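You operate a simulated robot arm through the tools that you are given. There is no shell and no other tool. Be economical: measure what you need, move in short steps, check, and stop when the job is done.

You run a simulated robot arm. Do the job below in one go: nothing can be reset, and whatever is moved stays where it is left.

Task
Rub the blue book clean, then the orange one, and slide both back.
Fine: stop when a cover shows no grime, so that none is scuffed; the rubber block goes back on its dock; both books end in the wall half of the table.
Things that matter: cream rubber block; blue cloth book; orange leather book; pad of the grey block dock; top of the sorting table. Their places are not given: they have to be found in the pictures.

The check looks at the end state, three seconds after you hand in, the way a careful person would. Anything else that was tipped, shoved, dropped, spilled or broken makes it a failure. A push-on lid holds only when it is set on centred and level and pressed home; a screw cap is set on level and turned clockwise until tight.

Robot
A 7-joint arm with a two-finger parallel gripper, fixed in place. Base frame: the origin is at the foot of the arm, x ahead of it, y to its left, z up; the work surface is at about z = 0.74. Units: m, rad, N and s.
With the tool pointing down near the work surface it reaches from about 0.3 to 0.68 m from the base axis. Its first joint turns from -1.152 to 1.152 rad. Payload 1.57 kg.
The TCP is the grasp point between the finger pads, 0.03 m short of the fingertips. In the tool frame z runs along the fingers and y along their closing line. The gripper opens to 0.11 m. The fingers are 0.024 m wide and 0.012 m thick; the gripper's body (0.048 by 0.112 m) begins 0.078 m behind the TCP.
Orientation is told as [roll, pitch, yaw] about the base's x, y, z axes, in that order, counted from this pose: with the fingers straight down and closing along the base's y, the tool's x points along the base's -x, its y along +y and its z along -z.

Tools
- The arm moves only by the tool step_arm. Its argument "commands" is a list of rows, each a list of 7 numbers: the shift along the tool's x, y, z in units of 200 mm (1.0 is 200 mm), then the turn, a rotation vector about the tool's x, y, z in units of 120 degrees (1.0 is 120 degrees), then the gripper command, from -1 (fully open) to 1 (shut), values between in proportion. In form: [[x, y, z, rx, ry, rz, jaw], ...]. A call has 1 to 10 rows; each row is the pose to reach, as a shift and turn from the pose commanded when the call began, along the tool's axes at that moment. A call with a number of a shift or a turn outside -1 to 1 is refused whole. A row lasts 0.2 s, in which the tool goes at most 0.05 m and 0.15 rad; a call with a longer step from one row to the next is refused whole, and so is a gripper value outside its range. Where a pose cannot be reached the arm comes as near as it can. A force on the tool above 40 N (or 10 N above the force at the start of the call, whichever is more), or a blocked arm, ends the call early, and 0.2 s more pass. Each finger travels about 0.108 m/s and halts on what it meets, pressing with about 29 N; the grip force reading is that of the motor and also rises with nothing between the fingers. The clock runs only during rows and for 0.2 s after the last one: add rows that repeat a pose to give the fingers time. It gives the time, the measured TCP pose, the force on the tool (base axes), the opening and the grip force at its end, in the units of the frame above (readings bear some noise).
- Cameras (640 x 400 px; columns grow to the right, rows downward): "scene" is fixed at [0.1488, -0.4082, 1.368]; the picture's right is [0.79, -0.62, 0.00], its down [-0.55, -0.70, -0.46] and it looks along [0.29, 0.37, -0.89] (base axes); focal length 214 px, centre (320, 200). "wrist" rides on the gripper at [0.07, 0.016, -0.141] in the tool frame; the picture's right is [-0.23, 0.97, 0.00], its down [-0.86, -0.20, -0.48] and it looks along [-0.47, -0.11, 0.88] (tool axes); focal length 222 px, centre (320, 200).
- snapshot(camera): a new picture of that camera. It takes no simulated time.
- point_at(camera, pixels): there is no depth. For up to 12 entries [column, row, z] of the newest picture of that camera ("zoom" is the newest enlarged one), the place [x, y] in the base frame at which the ray of that pixel passes the height z, good to about 0.002 m. It takes no simulated time.
- inspect(camera, box): a new picture of the part [left, top, right, bottom] of that camera's present view, enlarged. It takes no simulated time.
- hand_in(): hands the job in; it is judged then, once.

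Work in short steps. Measure before you move; look again where a grasp or a placing could have gone wrong, and mend it. You have 80 turns and 54 pictures in all, those below and enlarged ones among them. Open the gripper and draw the arm clear of the work before you hand the job in, unless the task says otherwise; then end with one line.

The tools are called after "Call:" as name(argument=value, ...) on one line, values as JSON. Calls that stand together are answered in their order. step_arm: Moves the arm, as the interface text tells. Its arguments: {"type":"object","properties":{"commands":{"type":"array","items":{"type":"array","items":{"type":"number"}}}},"required":["commands"]} The other tools are called the same way: snapshot (camera) takes a picture; point_at (camera, pixels) gives the place at which the rays of pixels pass given heights; inspect (camera, box) takes an enlarged picture of a part of a camera's view; hand_in () hands the job in.

At the start:

```text
time_s: 0.0
ee_pos: [0.3525, 0.196, 1.001]
orientation: [0.001, -0.003, 0.0]
force: [0.0, 0.9, 0.7]
opening: 0.1102
gripper_force: 0.1
```

scene: 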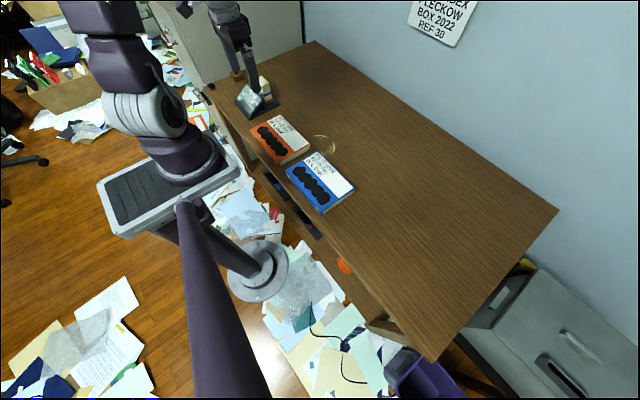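
wrist: 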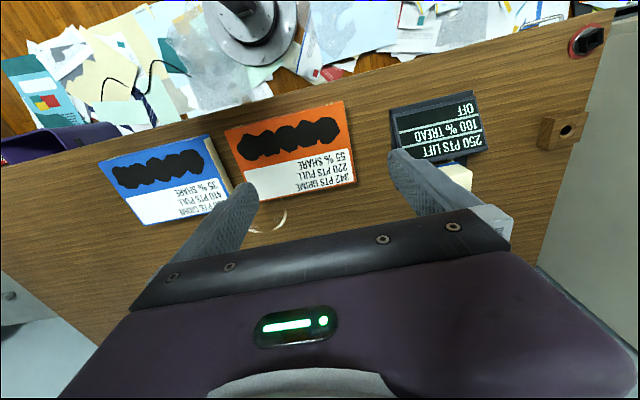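

The pictures show the blue book near scene (320,182), the orange near (280,138), and the cream block by the dock near (262,90). I enlarge both views to read details.

Call:
inspect(camera="scene", box=[220, 60, 380, 220])

Call:
inspect(camera="wrist", box=[90, 80, 370, 240])

Call:
inspect(camera="wrist", box=[370, 10, 630, 220])

```text
2.50 times, centred on (300, 140) of scene
```

zoom: 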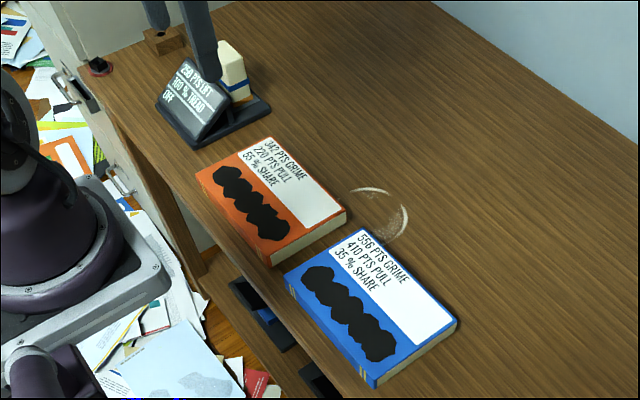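

```text
2.29 times, centred on (230, 160) of wrist
```

zoom: 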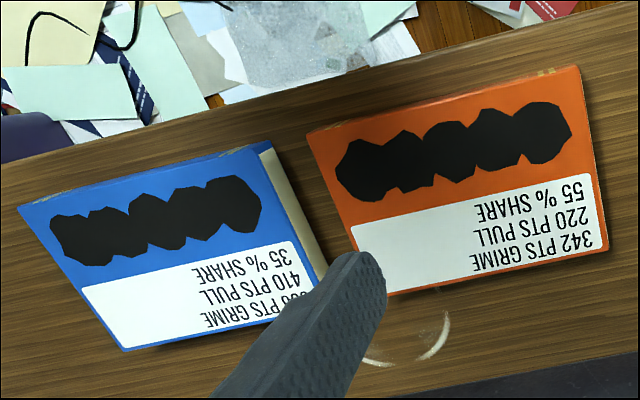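

```text
1.90 times, centred on (500, 115) of wrist
```

zoom: 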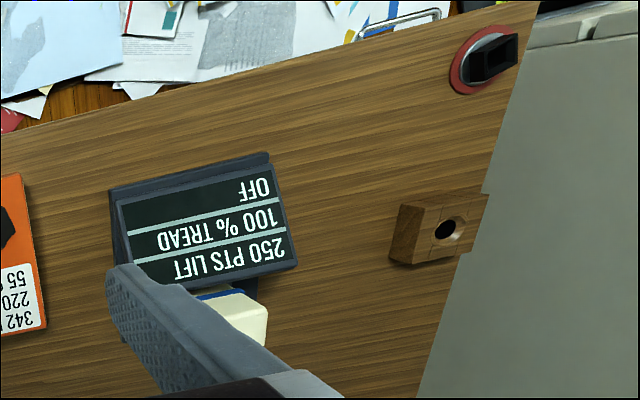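

The labels read blue: 556 grime, 410 pull, 35% share, and orange: 342, 220, 55%. The dock reads 250 lift, 100% tread, OFF. Next I locate the table corners, the books and the dock.

Call:
point_at(camera="scene", pixels=[[206, 88, 0.74], [314, 41, 0.74], [558, 210, 0.74], [430, 360, 0.74]])

Call:
inspect(camera="scene", box=[200, 60, 290, 130])

Call:
inspect(camera="scene", box=[240, 105, 360, 220])

```text
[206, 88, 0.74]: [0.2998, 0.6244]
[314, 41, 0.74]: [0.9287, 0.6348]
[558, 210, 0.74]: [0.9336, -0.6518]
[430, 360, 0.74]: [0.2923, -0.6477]
```

```text
5.71 times, centred on (245, 95) of scene
```

zoom: 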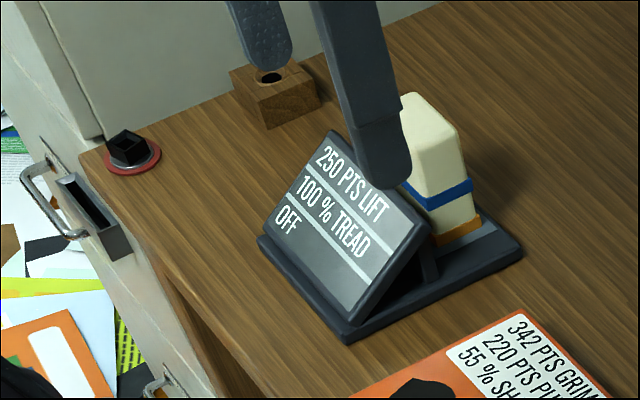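

```text
3.48 times, centred on (300, 162) of scene
```

zoom: 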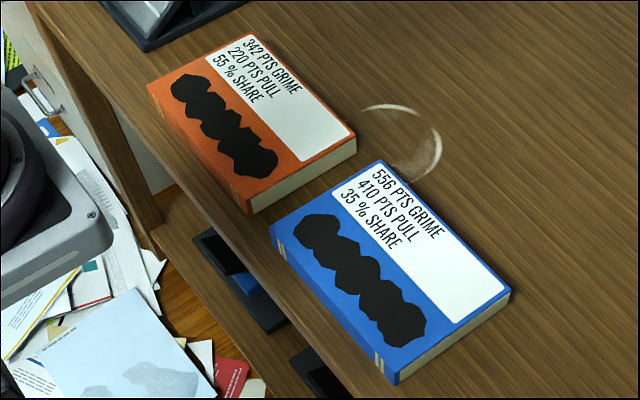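

Table top spans x 0.296–0.931, y −0.65–0.63, so the wall half is x > 0.613. I measure the book corners in the newest zoom and the block, dock and other things in the scene.

Call:
point_at(camera="zoom", pixels=[[270, 233, 0.765], [378, 160, 0.765], [510, 292, 0.765], [392, 374, 0.765], [397, 385, 0.74], [148, 85, 0.765], [234, 32, 0.765], [356, 138, 0.765], [249, 203, 0.765], [252, 214, 0.74], [511, 303, 0.74], [356, 152, 0.74]])

Call:
point_at(camera="scene", pixels=[[249, 120, 0.74], [278, 102, 0.74], [236, 101, 0.74], [270, 92, 0.75], [265, 77, 0.8], [222, 87, 0.74], [240, 76, 0.74], [325, 143, 0.74]])

```text
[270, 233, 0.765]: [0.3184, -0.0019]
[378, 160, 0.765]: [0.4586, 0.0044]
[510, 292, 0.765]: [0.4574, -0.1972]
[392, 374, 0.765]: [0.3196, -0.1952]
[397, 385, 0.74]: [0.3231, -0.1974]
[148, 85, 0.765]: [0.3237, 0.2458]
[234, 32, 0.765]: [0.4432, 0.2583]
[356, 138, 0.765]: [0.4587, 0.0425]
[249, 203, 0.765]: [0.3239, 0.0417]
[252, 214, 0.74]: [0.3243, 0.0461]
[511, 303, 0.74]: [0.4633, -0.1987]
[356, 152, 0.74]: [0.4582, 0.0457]
```

```text
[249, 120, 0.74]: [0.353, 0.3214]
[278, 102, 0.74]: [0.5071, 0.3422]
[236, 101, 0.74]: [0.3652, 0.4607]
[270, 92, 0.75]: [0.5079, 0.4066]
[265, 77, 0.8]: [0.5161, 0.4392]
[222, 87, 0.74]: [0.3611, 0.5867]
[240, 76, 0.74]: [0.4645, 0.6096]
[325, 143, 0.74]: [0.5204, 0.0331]
```

I move the arm over the dock (to about x 0.38, y 0.396) to see the block from the wrist.

Call:
step_arm(commands=[[-0.03, 0.2, 0, 0, 0, 0, -1], [-0.06, 0.4, 0, 0, 0, 0, -1], [-0.09, 0.6, 0, 0, 0, 0, -1], [-0.12, 0.8, 0, 0, 0, 0, -1], [-0.15, 1.0, 0, 0, 0, 0, -1]])

Call:
snapshot(camera="wrist")

Call:
inspect(camera="scene", box=[210, 60, 300, 130])

```text
time_s: 1.2
ee_pos: [0.3827, 0.3961, 0.9985]
orientation: [0.0, -0.001, 0.001]
force: [-0.1, -0.2, -0.6]
opening: 0.1096
gripper_force: 0.0
```

```text
46 pictures are left
```

wrist: 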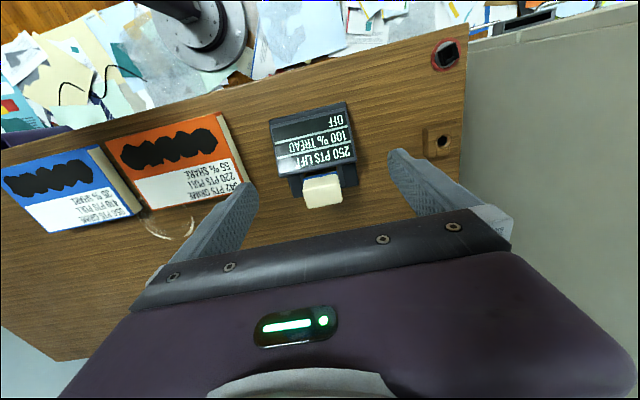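

```text
5.71 times, centred on (255, 95) of scene
```

zoom: 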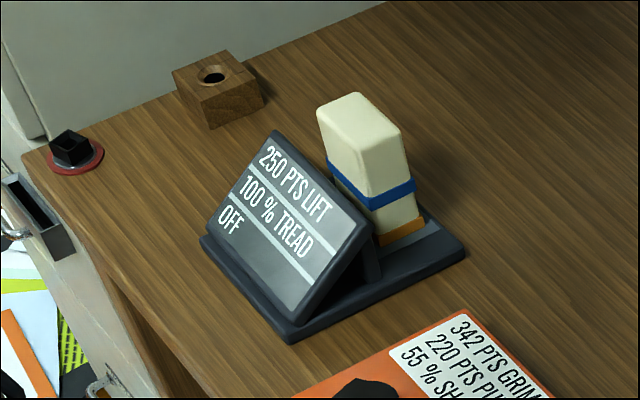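

The whole block is now visible standing on its pad. I zoom in from the wrist and measure its corners.

Call:
point_at(camera="zoom", pixels=[[380, 246, 0.75], [425, 224, 0.75], [464, 248, 0.745], [292, 340, 0.74], [200, 240, 0.745], [318, 110, 0.83], [355, 93, 0.83], [403, 130, 0.83], [368, 155, 0.83], [318, 110, 0.85], [403, 130, 0.85], [425, 208, 0.745]])

Call:
inspect(camera="wrist", box=[255, 90, 375, 220])

```text
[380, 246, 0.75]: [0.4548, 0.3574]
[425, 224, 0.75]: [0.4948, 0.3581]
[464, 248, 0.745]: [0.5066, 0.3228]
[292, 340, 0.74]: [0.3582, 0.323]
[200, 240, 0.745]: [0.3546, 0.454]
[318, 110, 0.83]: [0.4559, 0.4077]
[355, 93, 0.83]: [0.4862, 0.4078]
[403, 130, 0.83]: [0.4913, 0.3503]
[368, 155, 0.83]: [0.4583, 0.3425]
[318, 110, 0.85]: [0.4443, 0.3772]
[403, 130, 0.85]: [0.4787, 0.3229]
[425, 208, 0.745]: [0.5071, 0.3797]
```

```text
3.08 times, centred on (315, 155) of wrist
```

zoom: 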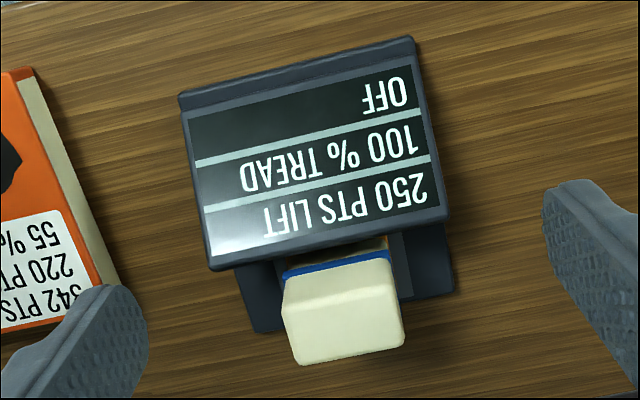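

I triangulate the block's top height from the wrist zoom.

Call:
point_at(camera="zoom", pixels=[[284, 290, 0.82], [390, 265, 0.82], [405, 345, 0.82], [299, 364, 0.82], [284, 290, 0.84], [390, 265, 0.84], [405, 345, 0.84], [299, 364, 0.84], [287, 275, 0.78], [388, 250, 0.78]])

```text
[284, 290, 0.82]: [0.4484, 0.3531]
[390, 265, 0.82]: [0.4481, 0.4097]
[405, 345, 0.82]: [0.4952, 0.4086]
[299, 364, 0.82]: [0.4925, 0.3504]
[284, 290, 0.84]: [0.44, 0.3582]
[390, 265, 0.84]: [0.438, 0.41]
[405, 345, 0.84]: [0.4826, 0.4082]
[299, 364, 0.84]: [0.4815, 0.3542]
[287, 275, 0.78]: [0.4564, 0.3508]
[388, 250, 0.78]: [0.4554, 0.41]
```

The block is about 0.042 (x) by 0.056 (y), centred near (0.474, 0.382), top at 0.826. I move above it with the jaws open and go down to TCP z 0.87 to check.

Call:
step_arm(commands=[[-0.2, -0.03, 0, 0, 0, 0, -1], [-0.4, -0.06, 0, 0, 0, 0, -1], [-0.457, -0.07, 0.1, 0, 0, 0, -1], [-0.457, -0.07, 0.3, 0, 0, 0, -1], [-0.457, -0.07, 0.5, 0, 0, 0, -1], [-0.457, -0.07, 0.64, 0, 0, 0, -1], [-0.457, -0.07, 0.64, 0, 0, 0, -1]])

Call:
snapshot(camera="wrist")

Call:
inspect(camera="scene", box=[210, 50, 310, 120])

```text
time_s: 2.8
ee_pos: [0.474, 0.383, 0.8752]
orientation: [0.0, -0.001, 0.0]
force: [0.2, -0.6, -0.7]
opening: 0.1102
gripper_force: 0.2
```

```text
43 pictures are left
```

wrist: 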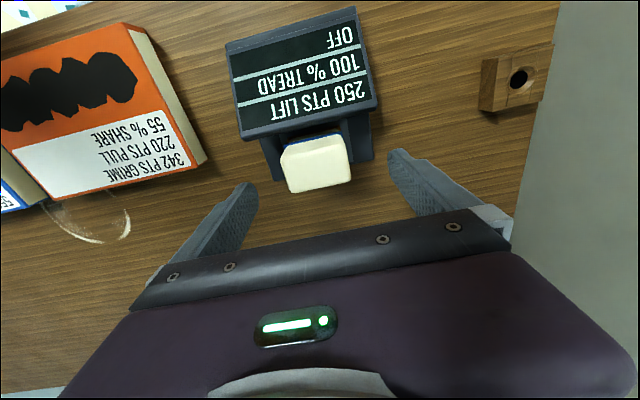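

```text
5.71 times, centred on (260, 85) of scene
```

zoom: 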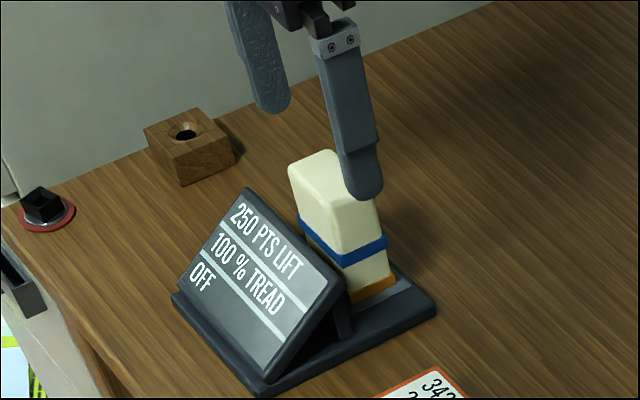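

The fingers straddle the block; I verify its top corners before going down.

Call:
point_at(camera="wrist", pixels=[[281, 158, 0.826], [344, 142, 0.826], [352, 181, 0.826], [290, 193, 0.826], [373, 105, 0.8], [244, 135, 0.8]])

```text
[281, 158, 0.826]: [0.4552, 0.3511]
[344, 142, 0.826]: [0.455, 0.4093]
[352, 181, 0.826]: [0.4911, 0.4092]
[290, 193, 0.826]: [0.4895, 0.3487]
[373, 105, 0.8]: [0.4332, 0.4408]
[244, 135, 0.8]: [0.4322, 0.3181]
```

Block centre (0.473, 0.380) confirmed. I descend to TCP z 0.805 and close.

Call:
step_arm(commands=[[0, -0.015, 0.2, 0, 0, 0, -1], [0, -0.015, 0.35, 0, 0, 0, -1], [0, -0.015, 0.35, 0, 0, 0, 0], [0, -0.015, 0.35, 0, 0, 0, 1], [0, -0.015, 0.35, 0, 0, 0, 1], [0, -0.015, 0.35, 0, 0, 0, 1]])

```text
time_s: 4.2
ee_pos: [0.4771, 0.3804, 0.8048]
orientation: [0.001, -0.001, 0.0]
force: [0.2, 0.3, -0.3]
opening: 0.0598
gripper_force: 29.0
```

Gripped at an opening of 0.060. I lift straight up by 0.1 and look.

Call:
step_arm(commands=[[0, 0, -0.1, 0, 0, 0, 1], [0, 0, -0.3, 0, 0, 0, 1], [0, 0, -0.5, 0, 0, 0, 1], [0, 0, -0.5, 0, 0, 0, 1]])

Call:
inspect(camera="scene", box=[200, 30, 360, 210])

```text
time_s: 5.2
ee_pos: [0.4785, 0.379, 0.9043]
orientation: [0.0, -0.001, 0.0]
force: [-0.4, 0.1, -2.3]
opening: 0.0596
gripper_force: 29.3
```

```text
2.22 times, centred on (280, 120) of scene
```

zoom: 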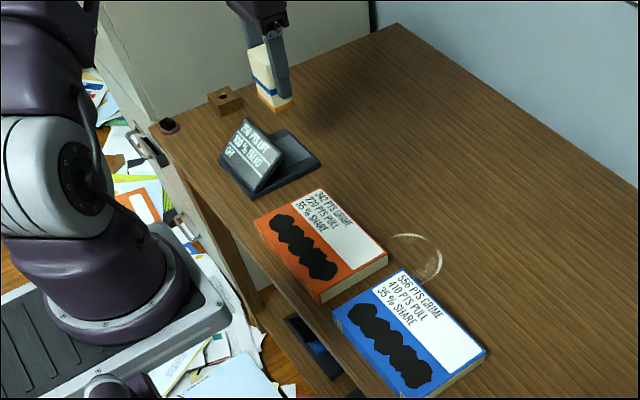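

The block hangs level. I measure the grime strips on both covers in this zoom.

Call:
point_at(camera="zoom", pixels=[[347, 314, 0.765], [371, 303, 0.765], [404, 386, 0.765], [432, 374, 0.765], [390, 343, 0.765], [272, 228, 0.765], [290, 214, 0.765], [314, 276, 0.765], [338, 264, 0.765], [305, 245, 0.765]])

Call:
inspect(camera="scene", box=[280, 140, 360, 220])

```text
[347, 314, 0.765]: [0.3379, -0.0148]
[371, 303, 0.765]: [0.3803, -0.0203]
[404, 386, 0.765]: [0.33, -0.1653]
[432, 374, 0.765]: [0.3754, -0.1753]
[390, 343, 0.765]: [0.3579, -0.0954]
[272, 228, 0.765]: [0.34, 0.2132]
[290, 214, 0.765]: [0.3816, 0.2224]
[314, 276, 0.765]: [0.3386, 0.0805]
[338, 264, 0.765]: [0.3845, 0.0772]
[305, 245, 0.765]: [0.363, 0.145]
```

```text
5.00 times, centred on (320, 180) of scene
```

zoom: 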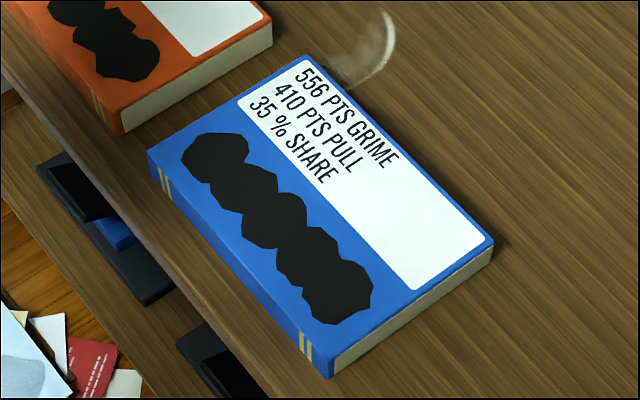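

Blue grime is centred at (0.357, −0.095), 0.16 long in y; orange at (0.361, 0.148). I carry the block at this height toward the blue book.

Call:
step_arm(commands=[[0.08, -0.2, 0, 0, 0, 0, 1], [0.16, -0.4, 0, 0, 0, 0, 1], [0.24, -0.6, 0, 0, 0, 0, 1], [0.32, -0.8, 0, 0, 0, 0, 1], [0.4, -1.0, 0, 0, 0, 0, 1]])

Call:
step_arm(commands=[[0.04, -0.2, 0, 0, 0, 0, 1], [0.08, -0.4, 0, 0, 0, 0, 1], [0.12, -0.6, 0, 0, 0, 0, 1], [0.16, -0.8, 0, 0, 0, 0, 1], [0.2, -1.0, 0, 0, 0, 0, 1], [0.2, -1.0, 0, 0, 0, 0, 1]])

```text
time_s: 6.4
ee_pos: [0.3921, 0.177, 0.9028]
orientation: [-0.001, 0.0, 0.0]
force: [0.1, 0.6, -1.2]
opening: 0.0596
gripper_force: 28.7
```

```text
time_s: 7.8
ee_pos: [0.3539, -0.0223, 0.9042]
orientation: [0.001, 0.003, 0.001]
force: [0.1, 0.4, -1.6]
opening: 0.0596
gripper_force: 28.7
```

I go to (0.357, −0.045) and down to TCP z 0.828, just above the expected contact near 0.82.

Call:
step_arm(commands=[[-0.015, -0.115, 0.15, 0, 0, 0, 1], [-0.015, -0.115, 0.3, 0, 0, 0, 1], [-0.015, -0.115, 0.38, 0, 0, 0, 1], [-0.015, -0.115, 0.38, 0, 0, 0, 1]])

Call:
step_arm(commands=[[0, 0, 0.015, 0, 0, 0, 1], [0, 0, 0.03, 0, 0, 0, 1]])

```text
time_s: 8.8
ee_pos: [0.3569, -0.043, 0.8276]
orientation: [0.0, -0.001, -0.001]
force: [0.4, -0.2, -1.6]
opening: 0.0595
gripper_force: 28.7
```

```text
time_s: 9.4
ee_pos: [0.3561, -0.0439, 0.822]
orientation: [0.0, -0.001, 0.0]
force: [-1.2, 1.4, 13.8]
opening: 0.0596
gripper_force: 29.0
stopped in row 2: the force on the tool passed its limit (the readings are from after the stop); the commanded pose is now the measured one
```

Contact with the cover at TCP z ≈ 0.822. I check what the displays show.

Call:
inspect(camera="scene", box=[220, 70, 370, 220])

```text
2.67 times, centred on (295, 145) of scene
```

zoom: 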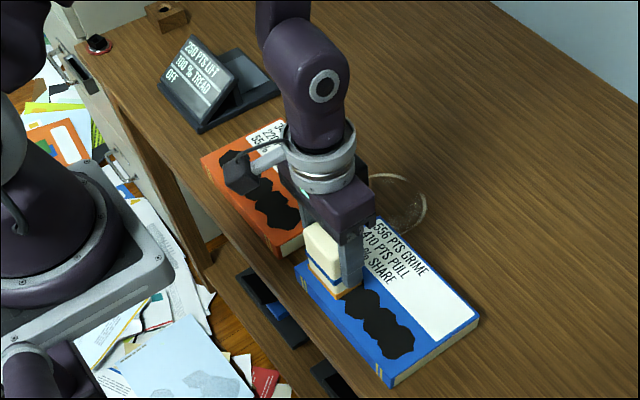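

Still 556 on the label. I make one light stroke of 0.10 m along −y with about 1 mm more press.

Call:
step_arm(commands=[[0, -0.1, 0.005, 0, 0, 0, 1], [0, -0.2, 0.005, 0, 0, 0, 1], [0, -0.3, 0.005, 0, 0, 0, 1], [0, -0.4, 0.005, 0, 0, 0, 1], [0, -0.5, 0.005, 0, 0, 0, 1]])

Call:
inspect(camera="scene", box=[220, 70, 370, 220])

```text
time_s: 9.8
ee_pos: [0.358, -0.0561, 0.8236]
orientation: [0.003, -0.002, 0.005]
force: [-1.7, 1.5, 15.1]
opening: 0.0599
gripper_force: 29.1
stopped in row 1: the force on the tool passed its limit (the readings are from after the stop); the commanded pose is now the measured one
```

```text
2.67 times, centred on (295, 145) of scene
```

zoom: 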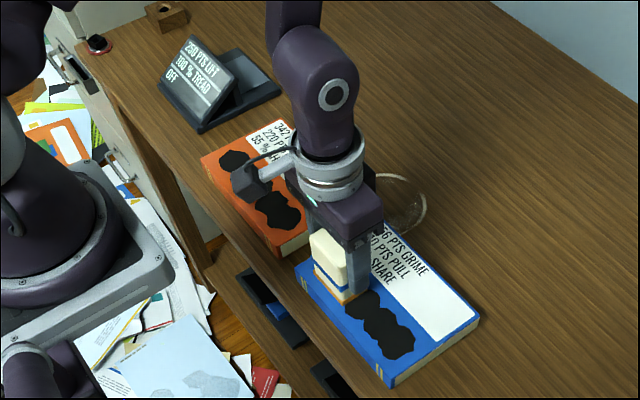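

Press was too hard (limit tripped after 12 mm). I ease up 1 mm and continue the stroke slowly.

Call:
step_arm(commands=[[0, 0, -0.006, 0, 0, 0, 1], [0, -0.05, -0.006, 0, 0, 0, 1], [0, -0.1, -0.006, 0, 0, 0, 1], [0, -0.15, -0.006, 0, 0, 0, 1], [0, -0.2, -0.006, 0, 0, 0, 1], [0, -0.25, -0.006, 0, 0, 0, 1], [0, -0.3, -0.006, 0, 0, 0, 1], [0, -0.35, -0.006, 0, 0, 0, 1], [0, -0.4, -0.006, 0, 0, 0, 1], [0, -0.4, -0.006, 0, 0, 0, 1]])

Call:
inspect(camera="scene", box=[220, 70, 370, 220])

```text
time_s: 12.0
ee_pos: [0.3567, -0.1356, 0.822]
orientation: [0.002, -0.001, 0.006]
force: [0.2, 9.8, 19.6]
opening: 0.0596
gripper_force: 29.2
```

```text
2.67 times, centred on (295, 145) of scene
```

zoom: 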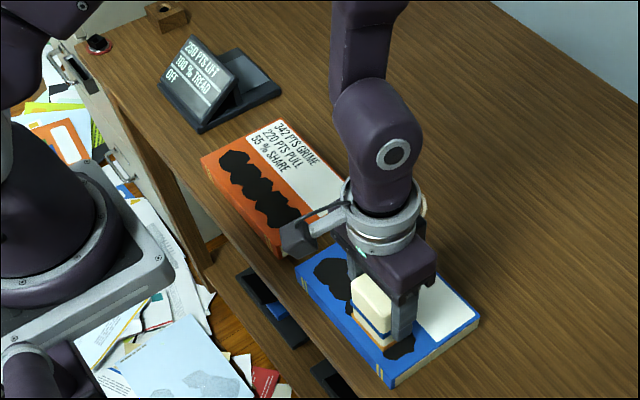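

The stroke went through at about 20 N with the book staying put. I check the label from the wrist.

Call:
snapshot(camera="wrist")

```text
36 pictures are left
```

wrist: 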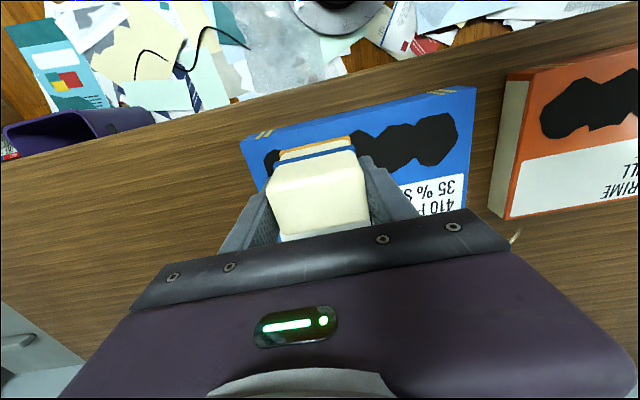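

No change is visible yet and the grime line is hidden. I stroke back to y ≈ −0.045, where the scene camera could read it.

Call:
step_arm(commands=[[0, 0.06, 0, 0, 0, 0, 1], [0, 0.12, 0, 0, 0, 0, 1], [0, 0.18, 0, 0, 0, 0, 1], [0, 0.24, 0, 0, 0, 0, 1], [0, 0.3, 0, 0, 0, 0, 1], [0, 0.36, 0, 0, 0, 0, 1], [0, 0.42, 0, 0, 0, 0, 1], [0, 0.45, 0, 0, 0, 0, 1]])

Call:
inspect(camera="scene", box=[220, 70, 370, 220])

```text
time_s: 12.4
ee_pos: [0.3573, -0.1331, 0.8216]
orientation: [-0.006, -0.009, -0.002]
force: [-1.8, -1.4, 12.8]
opening: 0.0597
gripper_force: 29.3
stopped in row 1: the force on the tool passed its limit (the readings are from after the stop); the commanded pose is now the measured one
```

```text
2.67 times, centred on (295, 145) of scene
```

zoom: 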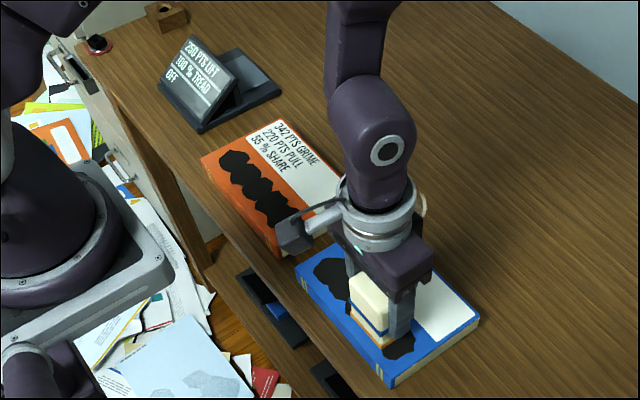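

Direction reversal trips the limit. I lift 30 mm clear, return to y ≈ −0.04, and read the label.

Call:
step_arm(commands=[[0, 0, -0.05, 0, 0, 0, 1], [0, 0, -0.15, 0, 0, 0, 1], [0, 0.2, -0.15, 0, 0, 0, 1], [0, 0.4, -0.15, 0, 0, 0, 1], [0, 0.6, -0.15, 0, 0, 0, 1], [0, 0.6, -0.15, 0, 0, 0, 1]])

Call:
inspect(camera="scene", box=[220, 70, 370, 220])

```text
time_s: 13.8
ee_pos: [0.3606, -0.0136, 0.8515]
orientation: [-0.003, -0.005, -0.003]
force: [0.3, -1.4, -1.1]
opening: 0.0596
gripper_force: 28.8
```

```text
2.67 times, centred on (295, 145) of scene
```

zoom: 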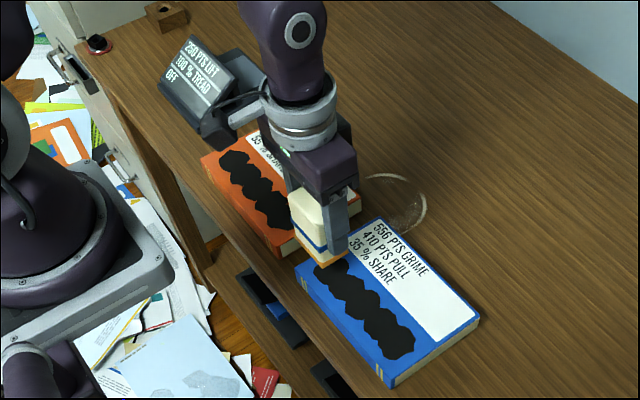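

The label still reads 556 and the dock OFF, so that pass did nothing. I try a fuller, steadier one: back down at the near end of the strip first.

Call:
step_arm(commands=[[0.015, -0.1, 0.05, 0, 0, 0, 1], [0.015, -0.1, 0.13, 0, 0, 0, 1], [0.015, -0.1, 0.134, 0, 0, 0, 1], [0.015, -0.1, 0.137, 0, 0, 0, 1], [0.015, -0.1, 0.14, 0, 0, 0, 1]])

```text
time_s: 15.0
ee_pos: [0.3552, -0.0314, 0.8242]
orientation: [-0.003, -0.006, 0.0]
force: [0.1, 0.0, -1.1]
opening: 0.0597
gripper_force: 28.6
```

Not touching yet (−1.1 N). I lower in 0.3 mm rows to find a steady press.

Call:
step_arm(commands=[[0, 0, 0.002, 0, 0, 0, 1], [0, 0, 0.004, 0, 0, 0, 1], [0, 0, 0.006, 0, 0, 0, 1], [0, 0, 0.008, 0, 0, 0, 1]])

```text
time_s: 16.0
ee_pos: [0.3543, -0.0332, 0.8225]
orientation: [-0.006, -0.007, -0.002]
force: [-1.8, -0.4, 31.4]
opening: 0.0599
gripper_force: 28.7
```

It reads 31 N now. I ease slightly and stroke the full strip, 0.125 m along −y.

Call:
step_arm(commands=[[0, 0, -0.003, 0, 0, 0, 1], [0, -0.03, -0.003, 0, 0, 0, 1], [0, -0.1, -0.003, 0, 0, 0, 1], [0, -0.18, -0.003, 0, 0, 0, 1], [0, -0.26, -0.003, 0, 0, 0, 1], [0, -0.34, -0.003, 0, 0, 0, 1], [0, -0.42, -0.003, 0, 0, 0, 1], [0, -0.5, -0.003, 0, 0, 0, 1], [0, -0.57, -0.003, 0, 0, 0, 1], [0, -0.62, -0.003, 0, 0, 0, 1]])

Call:
inspect(camera="scene", box=[220, 70, 370, 220])

```text
time_s: 18.0
ee_pos: [0.3553, -0.1399, 0.8217]
orientation: [0.0, -0.003, 0.002]
force: [-0.3, 5.0, 15.0]
opening: 0.0599
gripper_force: 28.9
stopped in row 9: the force on the tool passed its limit (the readings are from after the stop); the commanded pose is now the measured one
```

```text
2.67 times, centred on (295, 145) of scene
```

zoom: 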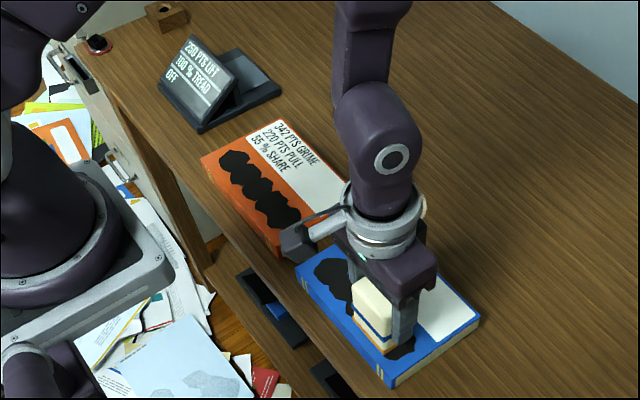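

Still no change, and the dock still reads OFF, so something may have to be switched on. I lift off and look closely at the dock and the red-ringed knob.

Call:
step_arm(commands=[[0, 0, -0.1, 0, 0, 0, 1], [0, 0, -0.3, 0, 0, 0, 1], [0, 0, -0.4, 0, 0, 0, 1], [0, 0, -0.4, 0, 0, 0, 1]])

Call:
inspect(camera="scene", box=[205, 65, 255, 100])

Call:
inspect(camera="scene", box=[230, 75, 285, 125])

```text
time_s: 19.0
ee_pos: [0.3562, -0.1386, 0.9037]
orientation: [0.001, -0.006, 0.002]
force: [0.3, -0.3, -0.9]
opening: 0.0595
gripper_force: 28.6
```

```text
11.43 times, centred on (230, 82) of scene
```

zoom: 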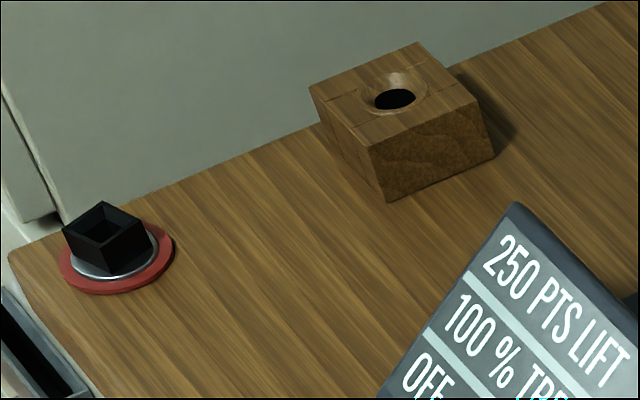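

```text
8.00 times, centred on (258, 100) of scene
```

zoom: 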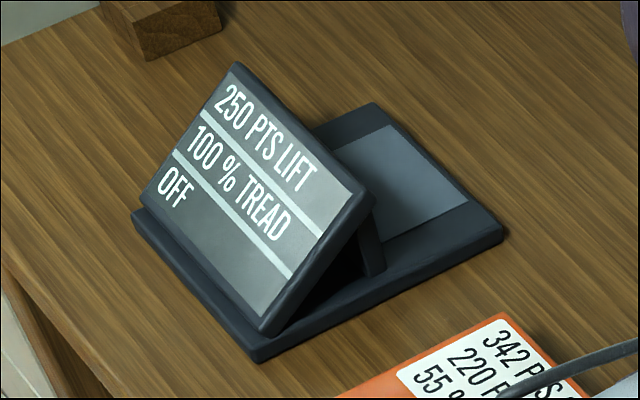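

The black thing is just an open cup on a red ring and is not a switch. I check the grime strip closely now for any change.

Call:
step_arm(commands=[[0, -0.2, -0.1, 0, 0, 0, 1], [0, -0.4, -0.2, 0, 0, 0, 1], [0, -0.6, -0.3, 0, 0, 0, 1], [0, -0.6, -0.3, 0, 0, 0, 1]])

Call:
inspect(camera="scene", box=[280, 140, 360, 220])

```text
time_s: 20.0
ee_pos: [0.3569, -0.2591, 0.9643]
orientation: [0.0, -0.005, 0.001]
force: [0.2, -0.7, -1.9]
opening: 0.0595
gripper_force: 29.0
```

```text
5.00 times, centred on (320, 180) of scene
```

zoom: 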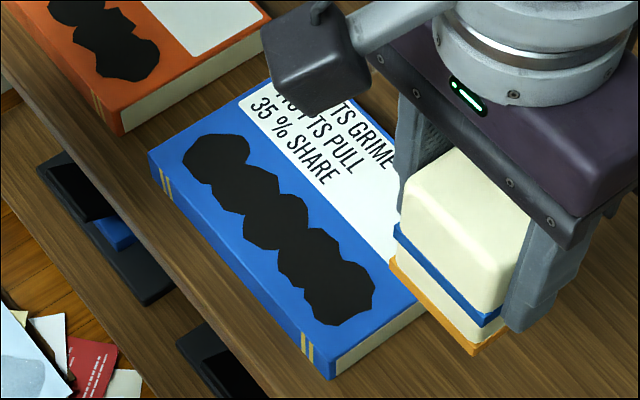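

The grime is unchanged in shape. I'll test light pressure with back-and-forth strokes: returning to y ≈ −0.06 just above contact.

Call:
step_arm(commands=[[0, 0.2, 0.1, 0, 0, 0, 1], [0, 0.4, 0.2, 0, 0, 0, 1], [0, 0.6, 0.3, 0, 0, 0, 1], [0, 0.8, 0.4, 0, 0, 0, 1], [0, 1.0, 0.5, 0, 0, 0, 1], [0, 1.0, 0.6, 0, 0, 0, 1], [0, 1.0, 0.69, 0, 0, 0, 1], [0, 1.0, 0.695, 0, 0, 0, 1]])

Call:
step_arm(commands=[[0, 0, 0.002, 0, 0, 0, 1], [0, 0, 0.004, 0, 0, 0, 1]])

```text
time_s: 21.8
ee_pos: [0.3557, -0.0606, 0.8244]
orientation: [0.0, -0.004, 0.002]
force: [-0.6, 0.7, -1.8]
opening: 0.0595
gripper_force: 28.5
```

```text
time_s: 22.4
ee_pos: [0.3571, -0.0602, 0.8241]
orientation: [0.0, -0.005, 0.003]
force: [-0.2, 0.4, -0.7]
opening: 0.0597
gripper_force: 29.1
```

Still no contact; I lower another 0.6 mm in small rows, then rub back and forth ±0.06 m.

Call:
step_arm(commands=[[0, 0, 0.003, 0, 0, 0, 1], [0, -0.08, 0.003, 0, 0, 0, 1], [0, -0.2, 0.003, 0, 0, 0, 1], [0, -0.35, 0.003, 0, 0, 0, 1], [0, -0.42, 0.003, 0, 0, 0, 1], [0, -0.35, 0.003, 0, 0, 0, 1], [0, -0.2, 0.003, 0, 0, 0, 1], [0, -0.08, 0.003, 0, 0, 0, 1], [0, 0.05, 0.003, 0, 0, 0, 1], [0, 0.1, 0.003, 0, 0, 0, 1]])

Call:
inspect(camera="scene", box=[220, 70, 370, 220])

```text
time_s: 23.6
ee_pos: [0.3566, -0.1396, 0.8233]
orientation: [0.002, -0.002, 0.005]
force: [-2.3, 3.2, 16.1]
opening: 0.0598
gripper_force: 29.1
stopped in row 5: the force on the tool passed its limit (the readings are from after the stop); the commanded pose is now the measured one
```

```text
2.67 times, centred on (295, 145) of scene
```

zoom: 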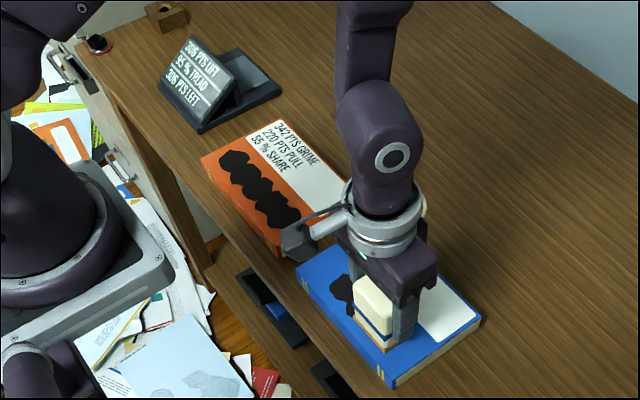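

The dock display changed and grime is going. I read it.

Call:
inspect(camera="scene", box=[240, 75, 285, 125])

```text
8.00 times, centred on (262, 100) of scene
```

zoom: 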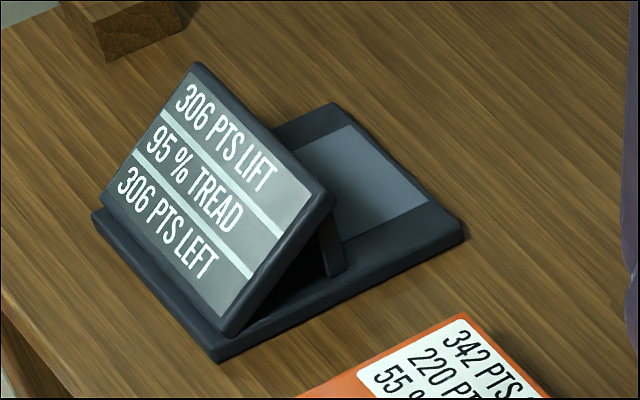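

Blue now has 306 left, dock tread 95%, lift 306: light strokes count. I lift off and look at what remains before another stroke.

Call:
step_arm(commands=[[0, 0, -0.05, 0, 0, 0, 1], [0, -0.1, -0.25, 0, 0, 0, 1], [0, -0.3, -0.35, 0, 0, 0, 1], [0, -0.5, -0.35, 0, 0, 0, 1], [0, -0.6, -0.35, 0, 0, 0, 1]])

Call:
inspect(camera="scene", box=[230, 75, 370, 215])

```text
time_s: 24.8
ee_pos: [0.357, -0.2614, 0.8935]
orientation: [0.002, -0.004, 0.003]
force: [-0.4, 0.0, -0.9]
opening: 0.0596
gripper_force: 29.0
```

```text
2.86 times, centred on (300, 145) of scene
```

zoom: 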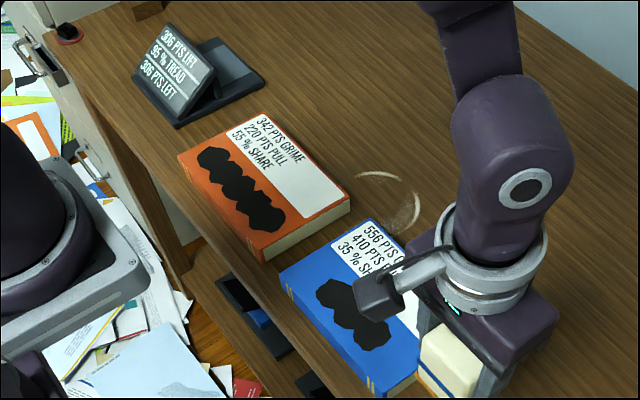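

Three of five blobs remain (labels are fixed; the dock counts). I repeat the same light stroke: back to y ≈ −0.06 just above the cover.

Call:
step_arm(commands=[[0, 0.2, 0, 0, 0, 0, 1], [0, 0.4, 0, 0, 0, 0, 1], [0, 0.6, 0, 0, 0, 0, 1], [0, 0.8, 0, 0, 0, 0, 1], [0, 1.0, 0, 0, 0, 0, 1], [0, 1.0, 0.2, 0, 0, 0, 1], [0, 1.0, 0.33, 0, 0, 0, 1], [0, 1.0, 0.345, 0, 0, 0, 1], [0, 1.0, 0.345, 0, 0, 0, 1]])

Call:
step_arm(commands=[[0, 0, 0.002, 0, 0, 0, 1], [0, 0, 0.002, 0, 0, 0, 1]])

```text
time_s: 26.8
ee_pos: [0.3578, -0.0576, 0.8263]
orientation: [0.001, -0.004, 0.004]
force: [0.5, 0.1, -1.5]
opening: 0.0598
gripper_force: 29.3
```

```text
time_s: 27.4
ee_pos: [0.3578, -0.0586, 0.8243]
orientation: [0.001, -0.003, 0.003]
force: [0.6, 0.3, -1.4]
opening: 0.0597
gripper_force: 29.2
```

I lower in 0.3 mm rows until a light touch shows.

Call:
step_arm(commands=[[0, 0, 0.0015, 0, 0, 0, 1], [0, 0, 0.003, 0, 0, 0, 1], [0, 0, 0.0045, 0, 0, 0, 1], [0, 0, 0.006, 0, 0, 0, 1]])

```text
time_s: 28.2
ee_pos: [0.3573, -0.0597, 0.8228]
orientation: [0.003, -0.005, 0.003]
force: [-2.1, 2.6, 14.0]
opening: 0.0597
gripper_force: 28.9
stopped in row 3: the force on the tool passed its limit (the readings are from after the stop); the commanded pose is now the measured one
```

Touching at 14 N. I stroke 0.08 m along −y, easing 0.4 mm.

Call:
step_arm(commands=[[0, 0, -0.002, 0, 0, 0, 1], [0, -0.05, -0.002, 0, 0, 0, 1], [0, -0.15, -0.002, 0, 0, 0, 1], [0, -0.28, -0.002, 0, 0, 0, 1], [0, -0.38, -0.002, 0, 0, 0, 1], [0, -0.42, -0.003, 0, 0, 0, 1]])

Call:
inspect(camera="scene", box=[230, 75, 370, 215])

```text
time_s: 28.8
ee_pos: [0.3588, -0.0651, 0.8227]
orientation: [0.006, -0.005, 0.011]
force: [-1.7, 5.7, 18.4]
opening: 0.0598
gripper_force: 28.6
stopped in row 3: the force on the tool passed its limit (the readings are from after the stop); the commanded pose is now the measured one
```

```text
2.86 times, centred on (300, 145) of scene
```

zoom: 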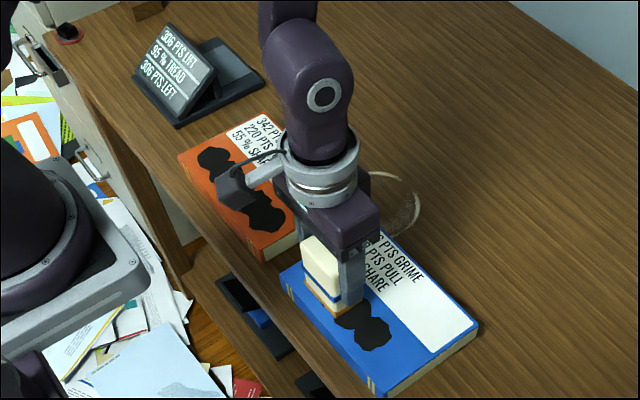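

It tripped after 5 mm with no change on the dock. I ease 0.8 mm and continue the stroke smoothly.

Call:
step_arm(commands=[[0, 0, -0.004, 0, 0, 0, 1], [0, -0.03, -0.004, 0, 0, 0, 1], [0, -0.1, -0.004, 0, 0, 0, 1], [0, -0.18, -0.004, 0, 0, 0, 1], [0, -0.26, -0.004, 0, 0, 0, 1], [0, -0.34, -0.004, 0, 0, 0, 1], [0, -0.4, -0.004, 0, 0, 0, 1], [0, -0.42, -0.004, 0, 0, 0, 1]])

Call:
inspect(camera="scene", box=[230, 75, 370, 215])

```text
time_s: 30.1
ee_pos: [0.3562, -0.1218, 0.8226]
orientation: [0.008, -0.005, 0.013]
force: [-2.4, 6.0, 20.3]
opening: 0.0595
gripper_force: 29.6
stopped in row 6: the force on the tool passed its limit (the readings are from after the stop); the commanded pose is now the measured one
```

```text
2.86 times, centred on (300, 145) of scene
```

zoom: 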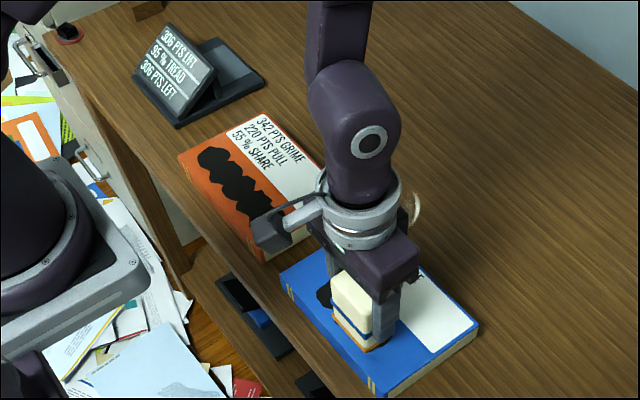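

Heavy strokes apparently don't count. I lift, re-level the tool, go back to y ≈ −0.055, and stop about 2 mm above the cover.

Call:
step_arm(commands=[[0, 0, -0.05, 0.004, 0.0024, 0.006, 1], [0, 0.15, -0.05, 0.004, 0.0024, 0.006, 1], [0, 0.335, -0.05, 0.004, 0.0024, 0.006, 1], [0, 0.335, -0.013, 0.004, 0.0024, 0.006, 1], [0, 0.335, -0.013, 0.004, 0.0024, 0.006, 1], [0, 0.335, -0.013, 0.004, 0.0024, 0.006, 1]])

Call:
step_arm(commands=[[0, 0, 0.0015, 0, 0, 0, 1], [0, 0, 0.003, 0, 0, 0, 1], [0, 0, 0.003, 0, 0, 0, 1]])

```text
time_s: 31.5
ee_pos: [0.3577, -0.0579, 0.8254]
orientation: [0.0, -0.001, 0.001]
force: [0.7, -0.6, -1.0]
opening: 0.0595
gripper_force: 28.6
```

```text
time_s: 32.3
ee_pos: [0.3555, -0.0548, 0.8248]
orientation: [-0.001, 0.0, 0.0]
force: [-0.4, 0.4, -1.5]
opening: 0.0595
gripper_force: 28.9
```

I keep feeling down, 0.3 mm at a time.

Call:
step_arm(commands=[[0, 0, 0.0015, 0, 0, 0, 1], [0, 0, 0.003, 0, 0, 0, 1], [0, 0, 0.003, 0, 0, 0, 1]])

```text
time_s: 33.1
ee_pos: [0.3554, -0.0556, 0.8241]
orientation: [0.001, -0.001, -0.001]
force: [0.0, 0.1, -1.3]
opening: 0.0595
gripper_force: 28.7
```

Still free; 0.4 mm more.

Call:
step_arm(commands=[[0, 0, 0.001, 0, 0, 0, 1], [0, 0, 0.002, 0, 0, 0, 1], [0, 0, 0.002, 0, 0, 0, 1]])

```text
time_s: 33.9
ee_pos: [0.3554, -0.0545, 0.8231]
orientation: [0.0, 0.001, 0.001]
force: [0.1, 0.6, -1.9]
opening: 0.0595
gripper_force: 29.3
```

I go 0.5 mm further down and stroke 0.085 m along −y, lifting at the end.

Call:
step_arm(commands=[[0, 0, 0.0025, 0, 0, 0, 1], [0, -0.06, 0.0025, 0, 0, 0, 1], [0, -0.14, 0.0025, 0, 0, 0, 1], [0, -0.22, 0.0025, 0, 0, 0, 1], [0, -0.3, 0.0025, 0, 0, 0, 1], [0, -0.37, 0.0025, 0, 0, 0, 1], [0, -0.42, 0.0025, 0, 0, 0, 1]])

Call:
inspect(camera="scene", box=[230, 75, 370, 215])

```text
time_s: 35.3
ee_pos: [0.3548, -0.1254, 0.8228]
orientation: [0.004, 0.0, 0.007]
force: [-3.5, 4.2, 18.1]
opening: 0.0598
gripper_force: 28.3
stopped in row 7: the force on the tool passed its limit (the readings are from after the stop); the commanded pose is now the measured one
```

```text
2.86 times, centred on (300, 145) of scene
```

zoom: 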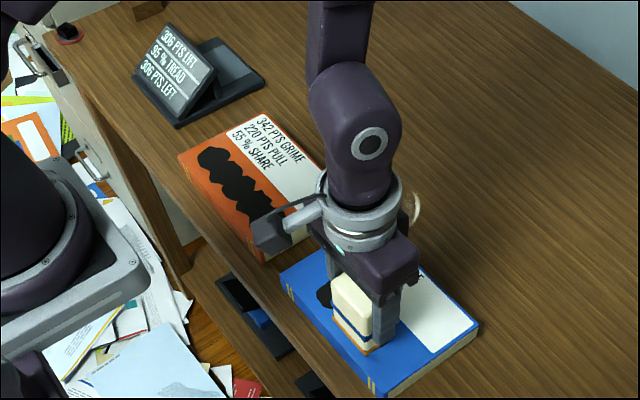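

No count yet after 0.07 m; it may need a total rubbed length (about 0.28 m came before the first count). I ease and rub back along +y.

Call:
step_arm(commands=[[0, 0, -0.004, 0.002, 0, 0.0033, 1], [0, 0, -0.004, 0.002, 0, 0.0033, 1], [0, 0.03, -0.004, 0.002, 0, 0.0033, 1], [0, 0.08, -0.004, 0.002, 0, 0.0033, 1], [0, 0.15, -0.004, 0.002, 0, 0.0033, 1], [0, 0.22, -0.004, 0.002, 0, 0.0033, 1], [0, 0.29, -0.004, 0.002, 0, 0.0033, 1], [0, 0.35, -0.004, 0.002, 0, 0.0033, 1], [0, 0.4, -0.004, 0.002, 0, 0.0033, 1]])

Call:
inspect(camera="scene", box=[230, 75, 370, 215])

```text
time_s: 37.3
ee_pos: [0.3538, -0.0452, 0.8243]
orientation: [0.001, -0.001, 0.001]
force: [-0.4, -0.4, -2.2]
opening: 0.0597
gripper_force: 29.2
```

```text
2.86 times, centred on (300, 145) of scene
```

zoom: 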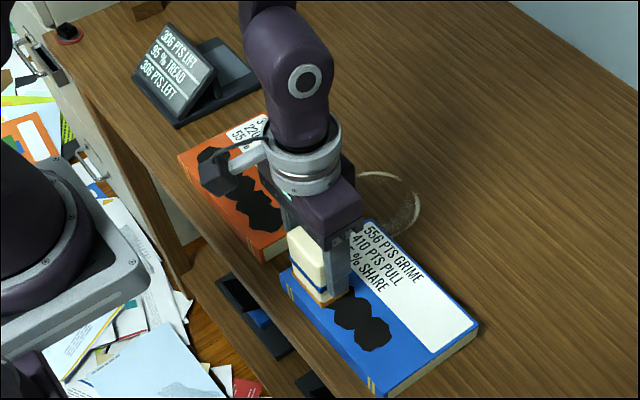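

That pass floated free (−2 N). I stroke −y again from here, 0.8 mm lower at first and easing a little along the way, a bit faster.

Call:
step_arm(commands=[[0, 0, 0.004, 0, 0, 0, 1], [0, -0.05, 0.004, 0, 0, 0, 1], [0, -0.15, 0.0037, 0, 0, 0, 1], [0, -0.27, 0.0034, 0, 0, 0, 1], [0, -0.39, 0.0031, 0, 0, 0, 1], [0, -0.49, 0.0028, 0, 0, 0, 1], [0, -0.54, 0.0025, 0, 0, 0, 1]])

Call:
inspect(camera="scene", box=[230, 75, 370, 215])

```text
time_s: 38.2
ee_pos: [0.3532, -0.0712, 0.822]
orientation: [0.003, -0.001, 0.008]
force: [-2.2, -0.3, 14.9]
opening: 0.0598
gripper_force: 29.0
stopped in row 4: the force on the tool passed its limit (the readings are from after the stop); the commanded pose is now the measured one
```

```text
2.86 times, centred on (300, 145) of scene
```

zoom: 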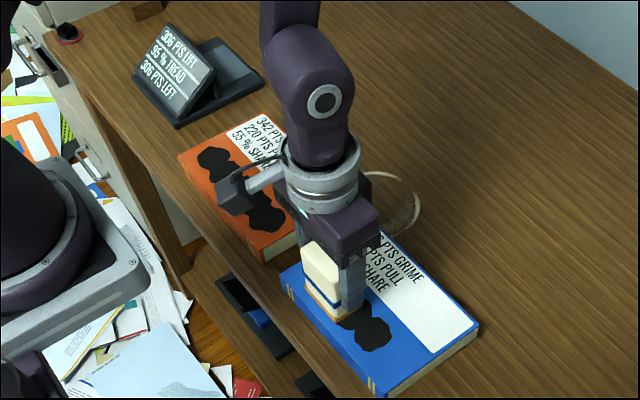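

Tripped again. The easing of 1.2 mm worked in my very first stroke, so I use that and stroke on 0.08 m.

Call:
step_arm(commands=[[0, 0, -0.006, 0, 0, 0.003, 1], [0, -0.04, -0.006, 0, 0, 0.003, 1], [0, -0.1, -0.006, 0, 0, 0.003, 1], [0, -0.16, -0.006, 0, 0, 0.003, 1], [0, -0.22, -0.006, 0, 0, 0.003, 1], [0, -0.28, -0.006, 0, 0, 0.003, 1], [0, -0.34, -0.006, 0, 0, 0.003, 1], [0, -0.4, -0.006, 0, 0, 0.003, 1], [0, -0.43, -0.006, 0, 0, 0.003, 1]])

Call:
inspect(camera="scene", box=[230, 75, 370, 215])

```text
time_s: 40.2
ee_pos: [0.3532, -0.1566, 0.8238]
orientation: [0.003, -0.002, 0.001]
force: [0.1, -0.3, -2.0]
opening: 0.0596
gripper_force: 29.7
```

```text
2.86 times, centred on (300, 145) of scene
```

zoom: 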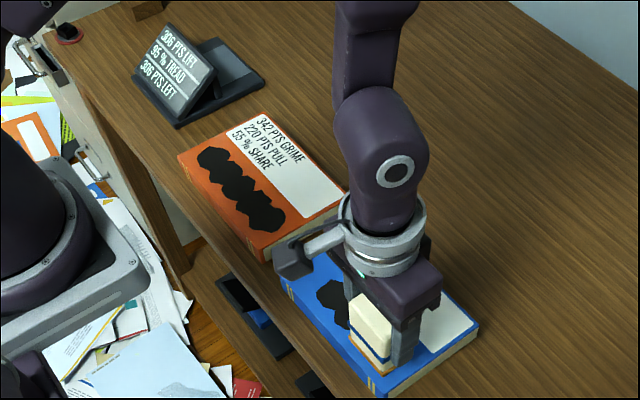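

It floated free again. I stroke back +y pressing 0.7 mm lower.

Call:
step_arm(commands=[[0, 0, 0.0035, 0, 0, 0, 1], [0, 0.03, 0.0035, 0, 0, 0, 1], [0, 0.08, 0.0035, 0, 0, 0, 1], [0, 0.15, 0.0035, 0, 0, 0, 1], [0, 0.23, 0.0035, 0, 0, 0, 1], [0, 0.31, 0.0035, 0, 0, 0, 1], [0, 0.39, 0.0035, 0, 0, 0, 1], [0, 0.46, 0.0035, 0, 0, 0, 1], [0, 0.52, 0.0035, 0, 0, 0, 1], [0, 0.56, 0.0035, 0, 0, 0, 1]])

```text
time_s: 42.4
ee_pos: [0.3537, -0.0457, 0.8228]
orientation: [0.003, -0.004, 0.0]
force: [0.9, -21.1, 27.5]
opening: 0.0597
gripper_force: 29.5
```

A full stroke of 0.11 m with firm contact. I check.

Call:
inspect(camera="scene", box=[230, 75, 370, 215])

```text
2.86 times, centred on (300, 145) of scene
```

zoom: 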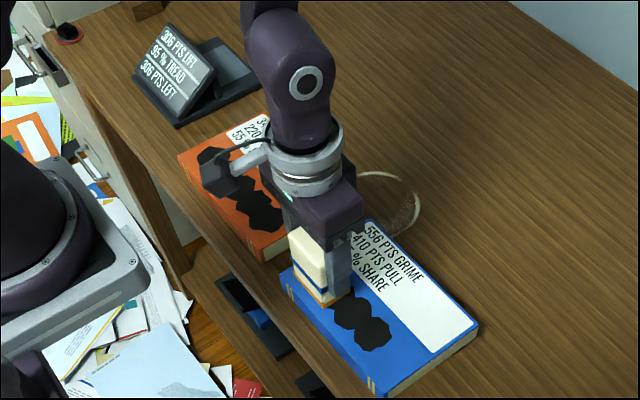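

Not yet counted. I continue with a −y stroke, easing 0.4 mm for the reversal.

Call:
step_arm(commands=[[0, 0, -0.002, 0, 0, 0, 1], [0, -0.02, -0.002, 0, 0, 0, 1], [0, -0.07, -0.002, 0, 0, 0, 1], [0, -0.14, -0.002, 0, 0, 0, 1], [0, -0.21, -0.002, 0, 0, 0, 1], [0, -0.28, -0.002, 0, 0, 0, 1], [0, -0.35, -0.002, 0, 0, 0, 1], [0, -0.42, -0.002, 0, 0, 0, 1], [0, -0.48, -0.002, 0, 0, 0, 1]])

Call:
inspect(camera="scene", box=[230, 75, 370, 215])

```text
time_s: 43.8
ee_pos: [0.3554, -0.1003, 0.823]
orientation: [0.004, -0.001, 0.0]
force: [-1.3, 5.1, 17.0]
opening: 0.0595
gripper_force: 28.9
stopped in row 7: the force on the tool passed its limit (the readings are from after the stop); the commanded pose is now the measured one
```

```text
2.86 times, centred on (300, 145) of scene
```

zoom: 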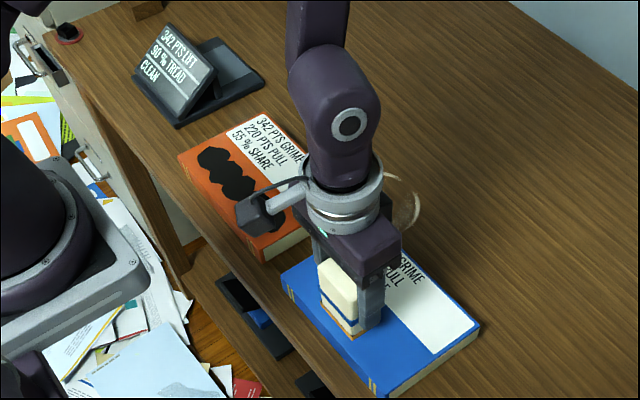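

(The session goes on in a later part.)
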